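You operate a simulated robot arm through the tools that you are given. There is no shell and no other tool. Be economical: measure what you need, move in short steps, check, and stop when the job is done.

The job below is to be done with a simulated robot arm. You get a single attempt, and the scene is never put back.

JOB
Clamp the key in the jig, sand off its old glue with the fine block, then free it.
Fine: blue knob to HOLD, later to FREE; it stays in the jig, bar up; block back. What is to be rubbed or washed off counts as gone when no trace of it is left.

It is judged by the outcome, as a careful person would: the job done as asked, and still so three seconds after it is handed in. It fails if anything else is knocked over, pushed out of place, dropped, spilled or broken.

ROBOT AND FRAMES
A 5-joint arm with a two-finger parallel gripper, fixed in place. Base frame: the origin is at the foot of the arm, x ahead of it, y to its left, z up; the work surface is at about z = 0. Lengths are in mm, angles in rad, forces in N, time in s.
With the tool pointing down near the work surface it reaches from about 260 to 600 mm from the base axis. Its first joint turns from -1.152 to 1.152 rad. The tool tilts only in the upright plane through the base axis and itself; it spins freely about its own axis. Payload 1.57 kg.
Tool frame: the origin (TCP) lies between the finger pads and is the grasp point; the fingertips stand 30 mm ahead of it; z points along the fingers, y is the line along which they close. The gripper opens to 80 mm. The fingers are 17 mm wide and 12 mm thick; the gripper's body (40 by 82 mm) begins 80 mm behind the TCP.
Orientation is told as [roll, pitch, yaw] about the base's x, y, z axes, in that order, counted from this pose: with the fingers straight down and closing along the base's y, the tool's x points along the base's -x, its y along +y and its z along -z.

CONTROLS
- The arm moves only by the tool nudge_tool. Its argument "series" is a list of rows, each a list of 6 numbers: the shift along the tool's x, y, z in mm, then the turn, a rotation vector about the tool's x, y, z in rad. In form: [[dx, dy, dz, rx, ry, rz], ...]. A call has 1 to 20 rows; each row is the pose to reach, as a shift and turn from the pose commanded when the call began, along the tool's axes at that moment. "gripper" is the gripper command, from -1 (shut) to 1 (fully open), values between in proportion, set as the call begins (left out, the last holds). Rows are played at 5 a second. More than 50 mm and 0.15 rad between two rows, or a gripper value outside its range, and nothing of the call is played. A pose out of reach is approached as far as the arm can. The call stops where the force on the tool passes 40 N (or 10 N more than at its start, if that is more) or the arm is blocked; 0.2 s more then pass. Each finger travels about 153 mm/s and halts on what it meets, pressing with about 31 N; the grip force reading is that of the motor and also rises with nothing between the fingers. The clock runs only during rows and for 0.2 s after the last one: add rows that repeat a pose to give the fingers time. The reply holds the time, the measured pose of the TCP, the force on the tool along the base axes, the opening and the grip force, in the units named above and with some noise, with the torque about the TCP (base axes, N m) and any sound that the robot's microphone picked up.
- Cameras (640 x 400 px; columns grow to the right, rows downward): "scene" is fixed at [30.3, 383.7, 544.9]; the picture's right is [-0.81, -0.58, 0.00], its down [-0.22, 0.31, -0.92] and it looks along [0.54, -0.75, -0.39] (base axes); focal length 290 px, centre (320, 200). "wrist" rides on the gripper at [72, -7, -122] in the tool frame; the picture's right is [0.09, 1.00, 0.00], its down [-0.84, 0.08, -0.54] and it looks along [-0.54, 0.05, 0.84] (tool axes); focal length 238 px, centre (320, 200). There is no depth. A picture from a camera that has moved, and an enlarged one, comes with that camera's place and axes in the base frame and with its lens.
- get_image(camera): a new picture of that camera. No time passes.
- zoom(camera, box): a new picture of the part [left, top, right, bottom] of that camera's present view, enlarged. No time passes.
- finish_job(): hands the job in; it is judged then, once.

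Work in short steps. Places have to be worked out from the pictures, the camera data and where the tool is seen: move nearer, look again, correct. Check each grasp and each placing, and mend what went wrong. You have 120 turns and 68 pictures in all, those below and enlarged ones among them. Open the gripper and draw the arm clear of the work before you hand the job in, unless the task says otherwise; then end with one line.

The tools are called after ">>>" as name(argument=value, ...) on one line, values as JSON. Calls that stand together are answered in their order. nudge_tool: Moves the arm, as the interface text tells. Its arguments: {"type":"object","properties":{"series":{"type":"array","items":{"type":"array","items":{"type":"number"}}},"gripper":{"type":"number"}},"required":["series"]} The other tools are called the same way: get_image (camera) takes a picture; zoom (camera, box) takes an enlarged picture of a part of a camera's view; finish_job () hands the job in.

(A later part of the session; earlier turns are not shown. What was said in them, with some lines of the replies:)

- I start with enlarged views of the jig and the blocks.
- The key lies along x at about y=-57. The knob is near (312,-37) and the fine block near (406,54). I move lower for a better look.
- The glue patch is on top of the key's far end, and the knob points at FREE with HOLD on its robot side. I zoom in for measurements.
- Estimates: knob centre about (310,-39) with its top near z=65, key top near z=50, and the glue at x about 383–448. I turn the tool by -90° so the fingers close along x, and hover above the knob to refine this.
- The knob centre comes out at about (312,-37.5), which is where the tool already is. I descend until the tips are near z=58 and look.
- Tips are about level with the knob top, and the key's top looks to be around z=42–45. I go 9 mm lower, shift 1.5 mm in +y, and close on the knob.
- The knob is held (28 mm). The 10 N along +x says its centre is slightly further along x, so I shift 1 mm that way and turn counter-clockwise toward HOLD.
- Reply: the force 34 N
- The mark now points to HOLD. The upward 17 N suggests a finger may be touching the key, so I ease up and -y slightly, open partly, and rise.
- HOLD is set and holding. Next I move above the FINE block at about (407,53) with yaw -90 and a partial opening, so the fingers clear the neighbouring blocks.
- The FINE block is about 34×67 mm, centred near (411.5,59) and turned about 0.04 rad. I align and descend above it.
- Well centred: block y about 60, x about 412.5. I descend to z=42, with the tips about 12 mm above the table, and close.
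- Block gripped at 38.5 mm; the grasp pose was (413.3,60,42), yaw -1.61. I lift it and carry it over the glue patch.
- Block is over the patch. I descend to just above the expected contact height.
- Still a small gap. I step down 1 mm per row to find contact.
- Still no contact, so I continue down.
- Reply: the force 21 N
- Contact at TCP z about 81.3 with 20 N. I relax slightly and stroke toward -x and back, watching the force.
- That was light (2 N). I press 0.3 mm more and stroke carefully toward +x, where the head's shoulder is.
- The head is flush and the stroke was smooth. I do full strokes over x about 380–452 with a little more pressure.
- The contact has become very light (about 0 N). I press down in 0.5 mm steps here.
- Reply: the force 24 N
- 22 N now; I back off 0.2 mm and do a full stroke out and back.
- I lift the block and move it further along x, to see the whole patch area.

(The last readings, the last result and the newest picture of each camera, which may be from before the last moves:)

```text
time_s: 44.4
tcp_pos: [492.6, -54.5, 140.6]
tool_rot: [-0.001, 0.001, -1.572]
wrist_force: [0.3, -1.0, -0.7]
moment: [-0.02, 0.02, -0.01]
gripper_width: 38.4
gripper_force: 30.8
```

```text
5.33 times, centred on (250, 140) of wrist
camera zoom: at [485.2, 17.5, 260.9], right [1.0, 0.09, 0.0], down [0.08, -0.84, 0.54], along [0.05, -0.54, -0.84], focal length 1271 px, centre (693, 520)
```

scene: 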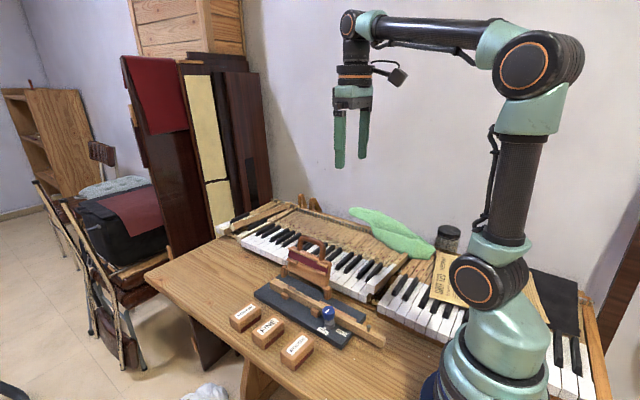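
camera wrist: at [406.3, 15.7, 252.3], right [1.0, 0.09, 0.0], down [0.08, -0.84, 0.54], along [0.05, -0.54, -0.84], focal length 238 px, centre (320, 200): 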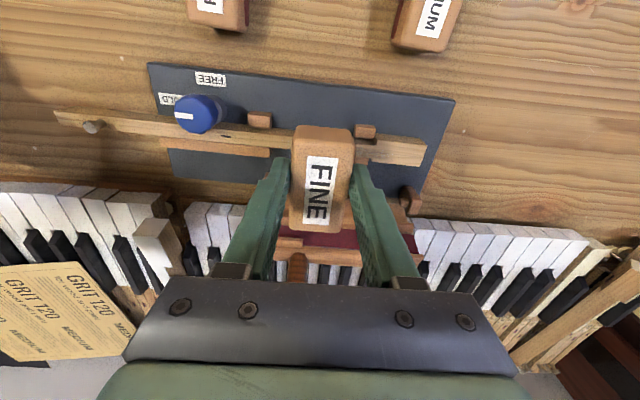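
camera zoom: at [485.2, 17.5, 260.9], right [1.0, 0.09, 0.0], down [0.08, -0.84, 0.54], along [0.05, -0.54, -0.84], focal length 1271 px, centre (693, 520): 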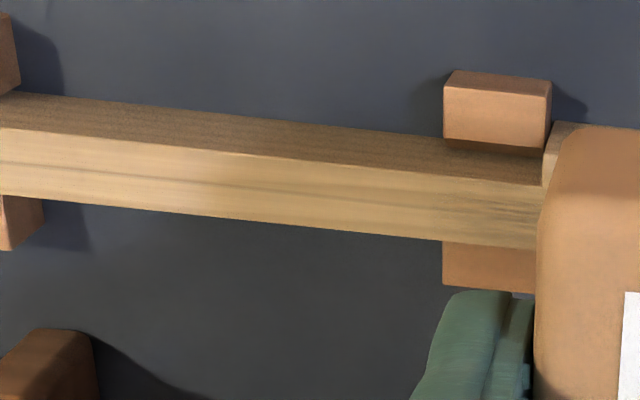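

A faint dark trace remains near the shoulder (x about 435–450). I return and sand there with firmer pressure.

>>> nudge_tool(series=[[0, -15, 0, 0, 0, 0], [0, -30, 15, 0, 0, 0], [0, -50, 40, 0, 0, 0], [0, -50, 58, 0, 0, 0], [0, -50, 60, 0, 0, 0], [0, -50, 60.5, 0, 0, 0]])

```text
time_s: 45.8
tcp_pos: [443.3, -53.4, 80.0]
tool_rot: [0.0, 0.001, -1.574]
wrist_force: [-2.5, 0.2, 8.0]
moment: [-0.01, 0.18, -0.04]
gripper_width: 38.6
gripper_force: 30.7
```

>>> nudge_tool(series=[[0, 0, 0.3, 0, 0, 0], [0, 8, 0.3, 0, 0, 0], [0, 16, 0.3, 0, 0, 0], [0, 24, 0.3, 0, 0, 0], [0, 16, 0.3, 0, 0, 0], [0, 8, 0.3, 0, 0, 0], [0, 0, 0.3, 0, 0, 0], [0, -8, 0.3, 0, 0, 0], [0, -16, 0.3, 0, 0, 0], [0, -8, 0.3, 0, 0, 0], [0, 0, 0.3, 0, 0, 0], [0, 8, 0.3, 0, 0, 0], [0, 16, 0.3, 0, 0, 0], [0, 24, 0.3, 0, 0, 0], [0, 16, 0.3, 0, 0, 0], [0, 8, 0.3, 0, 0, 0], [0, 0, 0.3, 0, 0, 0]])

>>> nudge_tool(series=[[0, 0, 0.2, 0, 0, 0], [0, 8, 0.2, 0, 0, 0], [0, 16, 0.2, 0, 0, 0], [0, 8, 0.2, 0, 0, 0], [0, 0, 0.2, 0, 0, 0], [0, -8, 0.2, 0, 0, 0], [0, -16, 0.2, 0, 0, 0], [0, -8, 0.2, 0, 0, 0], [0, 0, 0.2, 0, 0, 0], [0, 8, 0.2, 0, 0, 0], [0, 16, 0.2, 0, 0, 0], [0, 8, 0.2, 0, 0, 0], [0, 0, 0.2, 0, 0, 0]])

>>> nudge_tool(series=[[0, -10, 0.2, 0, 0, 0], [0, -20, 0.2, 0, 0, 0], [0, -30, 0.2, 0, 0, 0], [0, -40, 0.2, 0, 0, 0], [0, -50, 0.2, 0, 0, 0], [0, -60, 0.2, 0, 0, 0], [0, -70, 0.2, 0, 0, 0], [0, -60, 0.2, 0, 0, 0], [0, -50, 0.2, 0, 0, 0], [0, -40, 0.2, 0, 0, 0], [0, -30, 0.2, 0, 0, 0], [0, -20, 0.2, 0, 0, 0], [0, -10, 0.2, 0, 0, 0], [0, 0, 0.2, 0, 0, 0], [0, 0, 0.2, 0, 0, 0]])

```text
time_s: 49.4
tcp_pos: [442.1, -53.1, 79.7]
tool_rot: [0.003, -0.001, -1.574]
wrist_force: [1.1, 0.4, 2.6]
moment: [0.03, -0.09, -0.04]
gripper_width: 38.6
gripper_force: 31.1
```

```text
time_s: 51.7
tcp_pos: [445.9, -54.8, 77.7]
tool_rot: [-0.019, 0.0, -1.574]
wrist_force: [-6.4, 0.3, 8.4]
moment: [0.0, 0.07, -0.08]
gripper_width: 38.9
gripper_force: 31.0
stopped in row 11: the force on the tool passed its limit at 43 N (the readings are from after the stop); the commanded pose is now the measured one
```

```text
time_s: 54.9
tcp_pos: [446.3, -53.7, 77.3]
tool_rot: [-0.018, 0.001, -1.574]
wrist_force: [-8.1, 0.2, 26.4]
moment: [-0.15, -0.14, -0.11]
gripper_width: 38.7
gripper_force: 30.8
```

A stop at 43 N, and the TCP is now lower, so the block may have slid or tilted in the grip. I lift and inspect.

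>>> nudge_tool(series=[[0, 0, -20, 0, 0, 0], [0, 10, -45, 0, 0, 0], [0, 25, -60, 0, 0, 0], [0, 45, -60, 0, 0, 0]])

>>> zoom(camera="scene", box=[250, 230, 350, 310])

>>> zoom(camera="scene", box=[274, 274, 314, 299])

>>> zoom(camera="wrist", box=[180, 90, 340, 190])

```text
time_s: 55.9
tcp_pos: [492.2, -54.2, 135.4]
tool_rot: [-0.02, 0.002, -1.573]
wrist_force: [-0.3, -0.3, -0.4]
moment: [0.0, -0.02, -0.04]
gripper_width: 38.4
gripper_force: 31.1
```

```text
5.00 times, centred on (300, 270) of scene
camera zoom: at [30.3, 383.7, 544.9], right [-0.81, -0.58, 0.0], down [-0.22, 0.31, -0.92], along [0.54, -0.75, -0.39], focal length 1449 px, centre (420, -150)
```

zoom: 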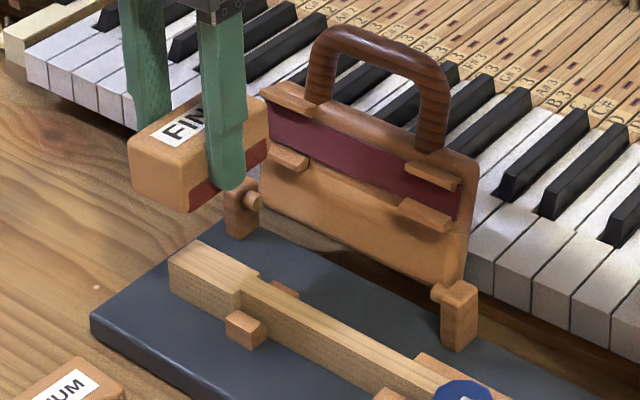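

```text
16.00 times, centred on (294, 286) of scene
camera zoom: at [30.3, 383.7, 544.9], right [-0.81, -0.58, 0.0], down [-0.22, 0.31, -0.92], along [0.54, -0.75, -0.39], focal length 4636 px, centre (736, -1184)
```

zoom: 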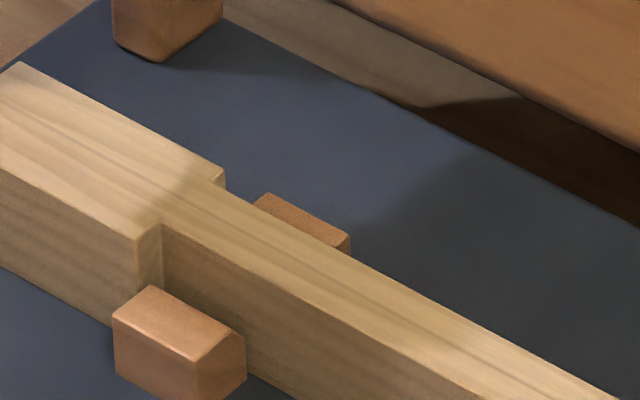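

```text
4.00 times, centred on (260, 140) of wrist
camera zoom: at [487.9, 16.4, 256.7], right [1.0, 0.09, -0.02], down [0.08, -0.84, 0.54], along [0.03, -0.54, -0.84], focal length 953 px, centre (560, 440)
```

zoom: 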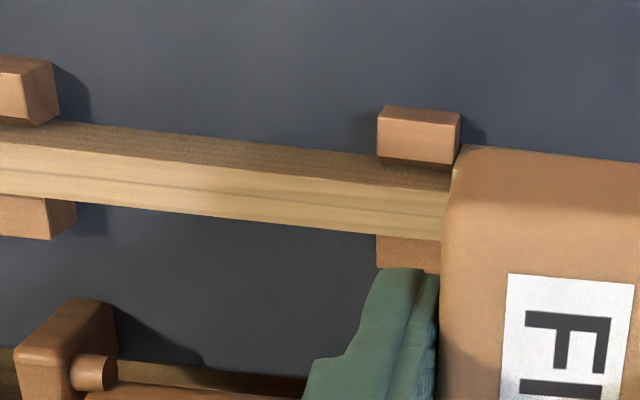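

The glue area looks clean; the remaining shading is the gripper's shadow. I carry the block back above its original spot, straightening the small roll.

>>> nudge_tool(series=[[20, -14, 0, 0, 0.01, 0.01], [40, -28, 0, 0, 0.019, 0.02], [60, -42, 0, 0, 0.019, 0.03], [80, -56, 0, 0, 0.019, 0.04], [100, -70, 0, 0, 0.019, 0.04], [114, -79, 0, 0, 0.019, 0.04], [114, -79, 20, 0, 0.019, 0.04], [114, -79, 50, 0, 0.019, 0.04], [114, -79, 65, 0, 0.019, 0.04], [114, -79, 65, 0, 0.019, 0.04]])

>>> zoom(camera="scene", box=[220, 240, 340, 380])

>>> zoom(camera="scene", box=[274, 264, 324, 304])

```text
time_s: 58.1
tcp_pos: [412.1, 60.2, 71.5]
tool_rot: [-0.014, -0.003, -1.614]
wrist_force: [-0.1, 0.7, -0.9]
moment: [0.0, 0.0, -0.01]
gripper_width: 38.4
gripper_force: 30.7
```

```text
2.86 times, centred on (280, 310) of scene
camera zoom: at [30.3, 383.7, 544.9], right [-0.81, -0.58, 0.0], down [-0.22, 0.31, -0.92], along [0.54, -0.75, -0.39], focal length 828 px, centre (434, -114)
```

zoom: 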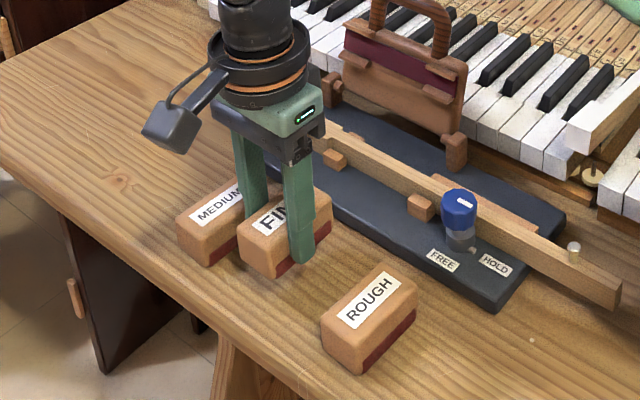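

```text
10.00 times, centred on (299, 284) of scene
camera zoom: at [30.3, 383.7, 544.9], right [-0.81, -0.58, 0.0], down [-0.22, 0.31, -0.92], along [0.54, -0.75, -0.39], focal length 2897 px, centre (530, -640)
```

zoom: 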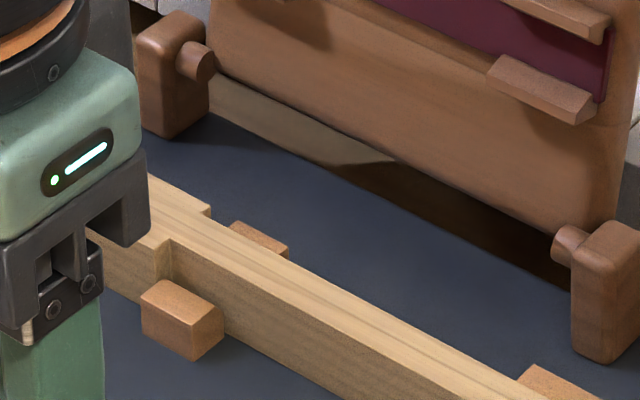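

The patch is clean. I lower the block toward the table.

>>> nudge_tool(series=[[0, 0.5, 10, 0, 0, 0], [0, 1, 20, 0, 0, 0], [0, 1, 27, 0, 0, 0], [0, 1, 29, 0, 0, 0], [0, 1, 30, 0, 0, 0]])

```text
time_s: 59.3
tcp_pos: [412.7, 59.6, 43.3]
tool_rot: [-0.014, -0.003, -1.613]
wrist_force: [0.4, -0.4, -1.0]
moment: [-0.02, 0.01, 0.02]
gripper_width: 38.6
gripper_force: 30.9
```

>>> nudge_tool(series=[[0, 0, 1, 0, 0, 0], [0, 0, 2, 0, 0, 0], [0, 0, 3, 0, 0, 0], [0, 0, 3, 0, 0, 0]])

```text
time_s: 60.3
tcp_pos: [413.1, 60.0, 40.3]
tool_rot: [-0.014, -0.002, -1.613]
wrist_force: [-0.5, 0.8, 0.1]
moment: [0.01, -0.05, 0.01]
gripper_width: 38.6
gripper_force: 31.2
```

>>> nudge_tool(series=[[0, 0, 0.7, 0, 0, 0], [0, 0, 1.4, 0, 0, 0], [0, 0, 1.4, 0, 0, 0]])

>>> zoom(camera="scene", box=[230, 280, 320, 360])

```text
time_s: 61.1
tcp_pos: [412.7, 59.4, 39.6]
tool_rot: [-0.013, -0.006, -1.615]
wrist_force: [0.3, -0.5, -0.7]
moment: [-0.02, 0.0, 0.01]
gripper_width: 38.7
gripper_force: 30.6
```

```text
5.00 times, centred on (275, 320) of scene
camera zoom: at [30.3, 383.7, 544.9], right [-0.81, -0.58, 0.0], down [-0.22, 0.31, -0.92], along [0.54, -0.75, -0.39], focal length 1449 px, centre (545, -400)
```

zoom: 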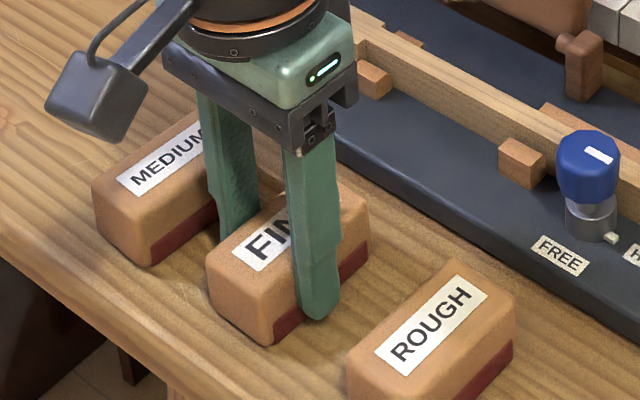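

>>> nudge_tool(series=[[0, 0, 0.5, 0, 0, 0], [0, 0, 1, 0, 0, 0], [0, 0, 1, 0, 0, 0]])

```text
time_s: 61.9
tcp_pos: [413.9, 60.3, 39.9]
tool_rot: [-0.015, -0.002, -1.614]
wrist_force: [-3.0, -0.3, 9.8]
moment: [0.23, -0.08, 0.07]
gripper_width: 38.7
gripper_force: 31.0
```

Contact at 10 N, so the block is on the table. I open partly and rise, then check.

>>> nudge_tool(series=[[0, 0, 0, 0, 0, 0], [0, 0, 0, 0, 0, 0], [0, 0, -10, 0, 0, 0], [0, 0, -30, 0, 0, 0], [0, 0, -65, 0, 0, 0], [0, 0, -105, 0, 0, 0]], gripper=0.4)

>>> zoom(camera="scene", box=[220, 240, 340, 380])

>>> zoom(camera="wrist", box=[210, 70, 440, 200])

```text
time_s: 63.3
tcp_pos: [412.9, 57.1, 142.9]
tool_rot: [-0.017, -0.004, -1.616]
wrist_force: [0.1, 0.7, -0.3]
moment: [0.0, -0.02, 0.0]
gripper_width: 55.9
gripper_force: 0.1
```

```text
2.86 times, centred on (280, 310) of scene
camera zoom: at [30.3, 383.7, 544.9], right [-0.81, -0.58, 0.0], down [-0.22, 0.31, -0.92], along [0.54, -0.75, -0.39], focal length 828 px, centre (434, -114)
```

zoom: 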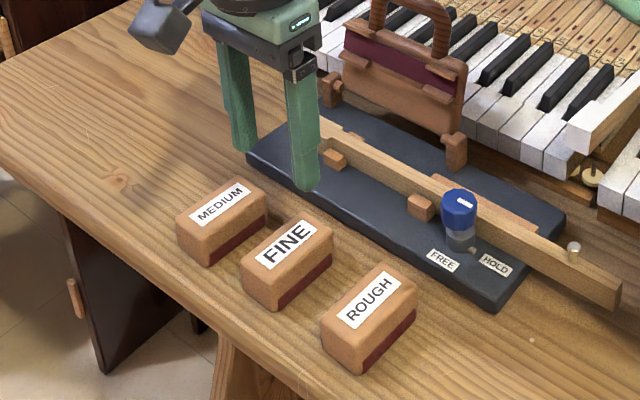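

```text
2.78 times, centred on (325, 135) of wrist
camera zoom: at [411.7, 128.6, 264.5], right [1.0, 0.05, -0.02], down [0.05, -0.84, 0.54], along [0.01, -0.54, -0.84], focal length 663 px, centre (306, 381)
```

zoom: 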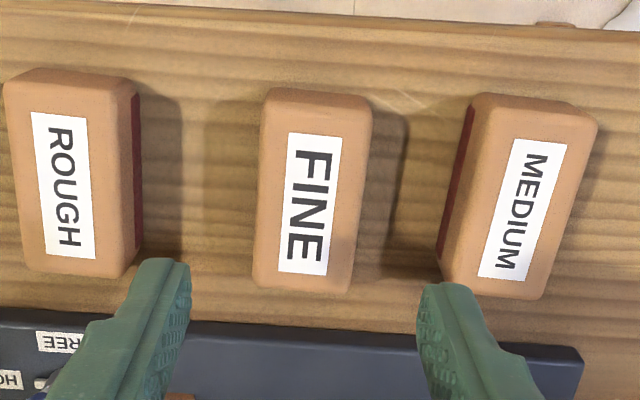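

The block is back in its place. Now I return above the knob at yaw 0 to turn it to FREE.

>>> nudge_tool(series=[[-8, -8, -5, 0, 0, -0.135], [-16, -16, -10, 0, 0, -0.27], [-25, -24, -10, 0, 0, -0.404], [-33, -32, -10, 0, 0, -0.539], [-42, -40, -10, 0, 0, -0.673], [-50, -48, -10, 0, 0, -0.808], [-58, -56, -10, 0, 0, -0.943], [-67, -64, -10, 0, 0, -1.077], [-75, -72, -10, 0, 0, -1.212], [-83, -80, -10, 0, 0, -1.347], [-92, -88, -10, 0, 0, -1.481], [-100, -96.6, -5, 0, 0, -1.616], [-100, -96.6, -5, 0, 0, -1.616]], gripper=0.1)

```text
time_s: 66.1
tcp_pos: [314.1, -38.6, 147.6]
tool_rot: [0.001, 0.019, 0.004]
wrist_force: [-0.2, 0.4, 0.4]
moment: [-0.03, 0.0, -0.01]
gripper_width: 44.3
gripper_force: 0.1
```

I correct the small pitch and centre on (312,-38).

>>> nudge_tool(series=[[2, 0.5, 10, 0, -0.019, -0.004], [2, 0.5, 20, 0, -0.019, -0.004], [2, 0.5, 20, 0, -0.019, -0.004]])

>>> zoom(camera="wrist", box=[220, 70, 420, 210])

```text
time_s: 66.9
tcp_pos: [310.8, -37.7, 127.9]
tool_rot: [0.0, 0.001, 0.006]
wrist_force: [-0.1, -0.1, 0.0]
moment: [0.01, 0.01, 0.03]
gripper_width: 43.8
gripper_force: 0.0
```

```text
2.86 times, centred on (320, 140) of wrist
camera zoom: at [238.9, -45.4, 249.2], right [-0.1, 1.0, 0.0], down [0.84, 0.08, 0.54], along [0.54, 0.05, -0.84], focal length 681 px, centre (320, 371)
```

zoom: 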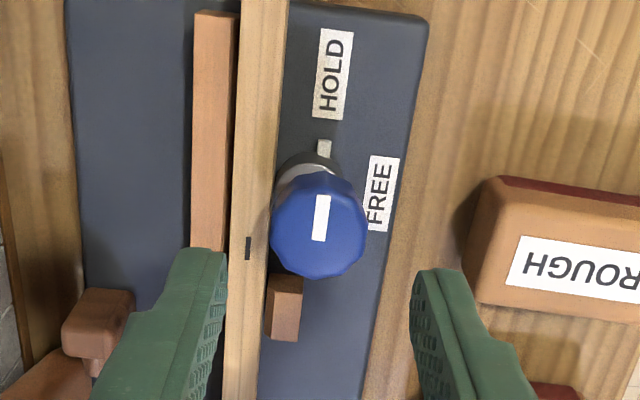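

Centred on the knob. I descend to z about 80, close, and read the forces.

>>> nudge_tool(series=[[-1, 0, 15, 0, 0, 0], [-1, 0, 30, 0, 0, 0], [-1, 0, 42, 0, 0, 0], [-1, 0, 48, 0, 0, 0], [-1, 0, 48, 0, 0, 0]])

>>> nudge_tool(series=[[0, 0, 0, 0, 0, 0], [0, 0, 0, 0, 0, 0], [0, 0, 0, 0, 0, 0]], gripper=-1)

```text
time_s: 68.1
tcp_pos: [311.7, -36.9, 79.7]
tool_rot: [0.0, 0.003, 0.007]
wrist_force: [-0.4, -0.7, 1.3]
moment: [0.0, 0.0, 0.04]
gripper_width: 44.0
gripper_force: 0.0
```

```text
time_s: 68.9
tcp_pos: [311.0, -36.5, 79.3]
tool_rot: [-0.002, 0.0, 0.006]
wrist_force: [-0.6, -14.1, -0.5]
moment: [-0.25, -0.17, -0.06]
gripper_width: 28.1
gripper_force: 30.5
```

Gripped. I shift -0.8 mm in y to relieve the 14 N, and turn clockwise 90° to FREE.

>>> nudge_tool(series=[[0, -0.8, 0, 0, 0, 0], [0, -0.8, 0, 0, 0, 0.13], [0, -0.8, 0, 0, 0, 0.26], [0, -0.8, 0, 0, 0, 0.39], [0, -0.8, 0, 0, 0, 0.52], [0, -0.8, 0, 0, 0, 0.65], [0, -0.8, 0, 0, 0, 0.78], [0, -0.8, 0, 0, 0, 0.91], [0, -0.8, 0, 0, 0, 1.04], [0, -0.8, 0, 0, 0, 1.17], [0, -0.8, 0, 0, 0, 1.3], [0, -0.8, 0, 0, 0, 1.43], [0, -0.8, 0, 0, 0, 1.575], [0, -0.8, 0, 0, 0, 1.575]])

>>> zoom(camera="wrist", box=[220, 90, 420, 230])

```text
time_s: 71.9
tcp_pos: [311.7, -37.2, 80.0]
tool_rot: [-0.001, -0.001, -1.572]
wrist_force: [-5.6, 16.9, 0.9]
moment: [0.26, 0.15, 0.05]
gripper_width: 28.0
gripper_force: 30.6
```

```text
2.86 times, centred on (320, 160) of wrist
camera zoom: at [305.9, 34.1, 200.6], right [1.0, 0.09, 0.0], down [0.08, -0.84, 0.54], along [0.05, -0.54, -0.84], focal length 681 px, centre (320, 314)
```

zoom: 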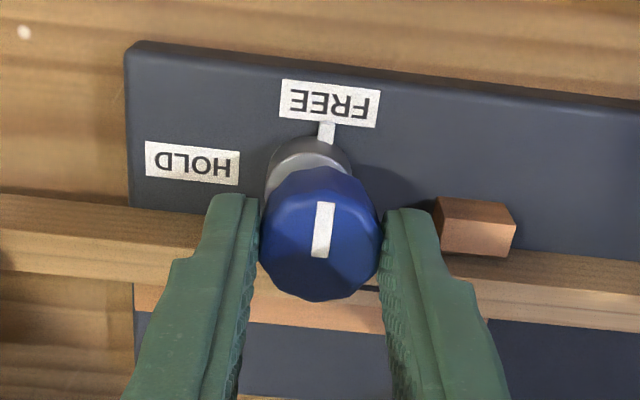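

The mark is back at FREE. I open partly, rise clear, and verify.

>>> nudge_tool(series=[[0, 0, 0, 0, 0, 0], [0, 0, 0, 0, 0, 0], [0, 0, 0, 0, 0, 0]], gripper=0.1)

>>> nudge_tool(series=[[0, 0, -25, 0, 0, 0], [0, 0, -65, 0, 0, 0], [0, 0, -110, 0, 0, 0], [0, 0, -155, 0, 0, 0], [40, 0, -190, 0, 0, 0], [80, 0, -200, 0, 0, 0], [120, 0, -200, 0, 0, 0], [120, 0, -200, 0, 0, 0]])

>>> zoom(camera="scene", box=[220, 220, 400, 380])

>>> zoom(camera="scene", box=[274, 264, 324, 304])

>>> get_image(camera="wrist")

```text
time_s: 72.7
tcp_pos: [313.7, -36.4, 80.0]
tool_rot: [0.0, 0.0, -1.569]
wrist_force: [0.4, 0.7, 0.7]
moment: [0.04, 0.01, 0.01]
gripper_width: 44.1
gripper_force: 0.1
```

```text
refused: row 5 steps farther than a row can; nothing moved
```

```text
2.50 times, centred on (310, 300) of scene
camera zoom: at [30.3, 383.7, 544.9], right [-0.81, -0.58, 0.0], down [-0.22, 0.31, -0.92], along [0.54, -0.75, -0.39], focal length 724 px, centre (345, -50)
```

zoom: 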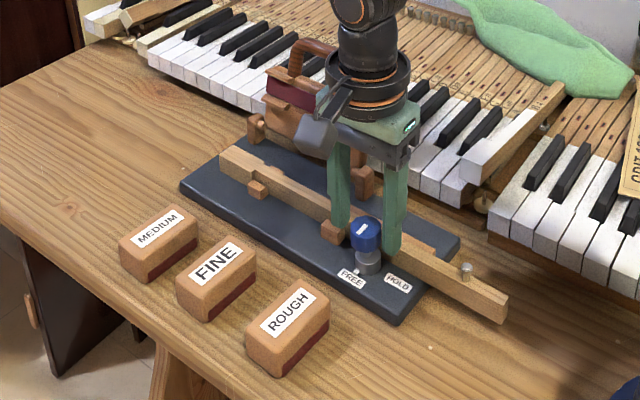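

```text
10.00 times, centred on (299, 284) of scene
camera zoom: at [30.3, 383.7, 544.9], right [-0.81, -0.58, 0.0], down [-0.22, 0.31, -0.92], along [0.54, -0.75, -0.39], focal length 2897 px, centre (530, -640)
```

zoom: 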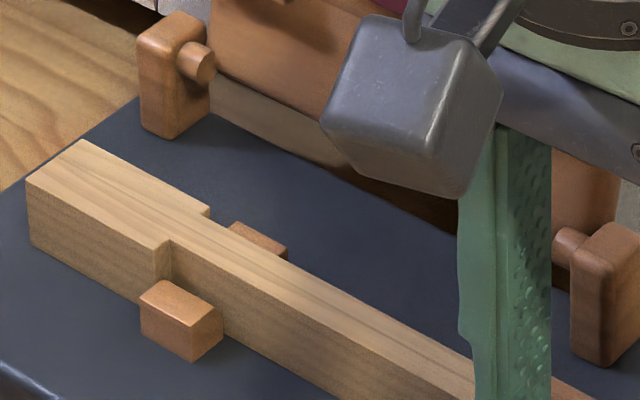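

```text
15 pictures are left
camera wrist: at [306.0, 34.0, 200.9], right [1.0, 0.09, 0.0], down [0.08, -0.84, 0.54], along [0.05, -0.54, -0.84], focal length 238 px, centre (320, 200)
```

wrist: 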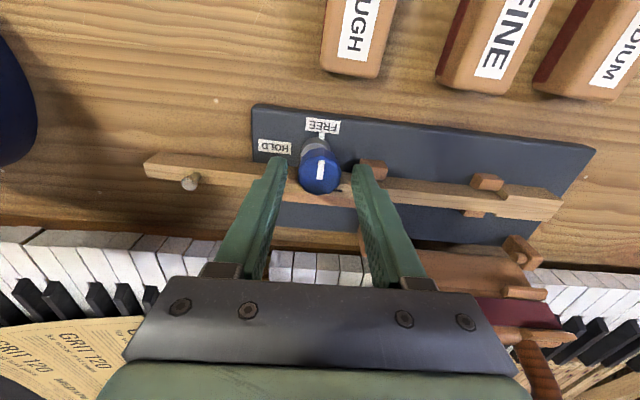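

The last call was refused for one row being too long; I repeat it with shorter steps. The key is clean and the knob reads FREE.

>>> nudge_tool(series=[[0, 0, -20, 0, 0, 0], [0, 0, -55, 0, 0, 0], [0, 0, -90, 0, 0, 0], [0, 0, -125, 0, 0, 0], [20, 0, -160, 0, 0, 0], [50, 0, -190, 0, 0, 0], [85, 0, -200, 0, 0, 0], [85, 0, -200, 0, 0, 0]])

>>> zoom(camera="scene", box=[220, 220, 400, 380])

>>> get_image(camera="wrist")

>>> zoom(camera="scene", box=[274, 264, 344, 320])

```text
time_s: 74.5
tcp_pos: [311.8, 44.3, 281.2]
tool_rot: [0.004, 0.001, -1.57]
wrist_force: [-0.2, -0.2, -0.2]
moment: [-0.01, 0.0, -0.02]
gripper_width: 43.8
gripper_force: 0.1
```

```text
2.50 times, centred on (310, 300) of scene
camera zoom: at [30.3, 383.7, 544.9], right [-0.81, -0.58, 0.0], down [-0.22, 0.31, -0.92], along [0.54, -0.75, -0.39], focal length 724 px, centre (345, -50)
```

zoom: 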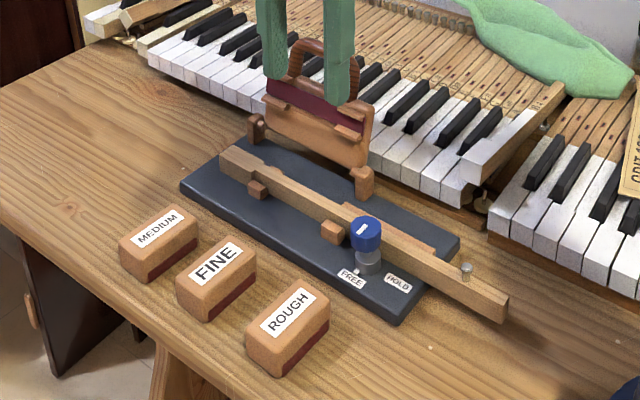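

```text
13 pictures are left
camera wrist: at [305.0, 114.8, 403.3], right [1.0, 0.09, 0.0], down [0.08, -0.84, 0.54], along [0.05, -0.54, -0.84], focal length 238 px, centre (320, 200)
```

wrist: 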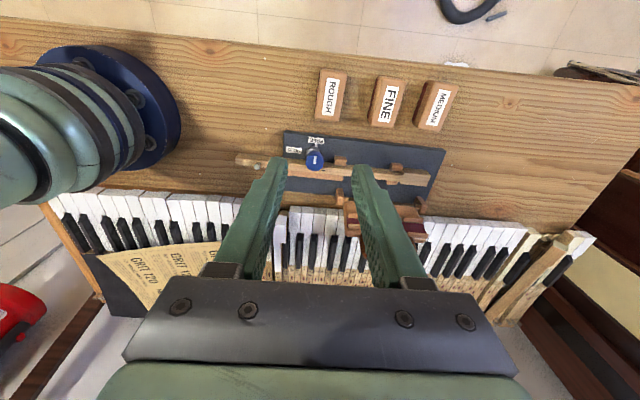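

```text
7.14 times, centred on (309, 292) of scene
camera zoom: at [30.3, 383.7, 544.9], right [-0.81, -0.58, 0.0], down [-0.22, 0.31, -0.92], along [0.54, -0.75, -0.39], focal length 2070 px, centre (399, -457)
```

zoom: 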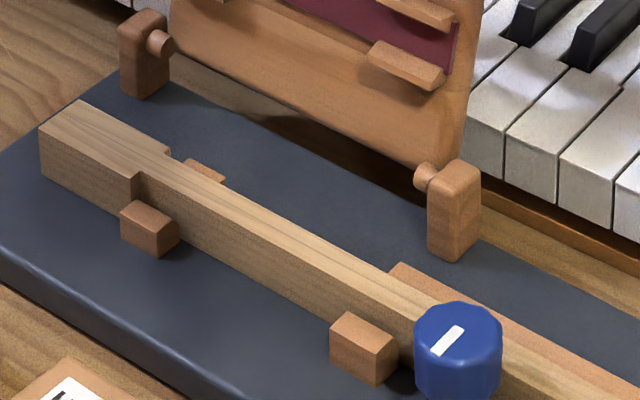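

The key is clean and still in the jig, the knob is at FREE, the bar is up, and the block is back. I open the gripper fully, then hand in.

>>> nudge_tool(series=[[0, 0, -10, 0, 0, 0], [0, 0, -20, 0, 0, 0], [0, 0, -20, 0, 0, 0]], gripper=1)

>>> finish_job()

```text
time_s: 75.3
tcp_pos: [312.4, 43.2, 302.8]
tool_rot: [0.003, 0.0, -1.569]
wrist_force: [0.3, 0.3, -0.1]
moment: [0.03, -0.02, 0.0]
gripper_width: 80.2
gripper_force: 0.0
```

```text
The job is handed in.
```

The job is handed in: I clamped the key at HOLD, sanded it with the fine block until no glue showed in the pictures, and turned the knob back to FREE, leaving the key in the jig, the bar up and the block back in its place.
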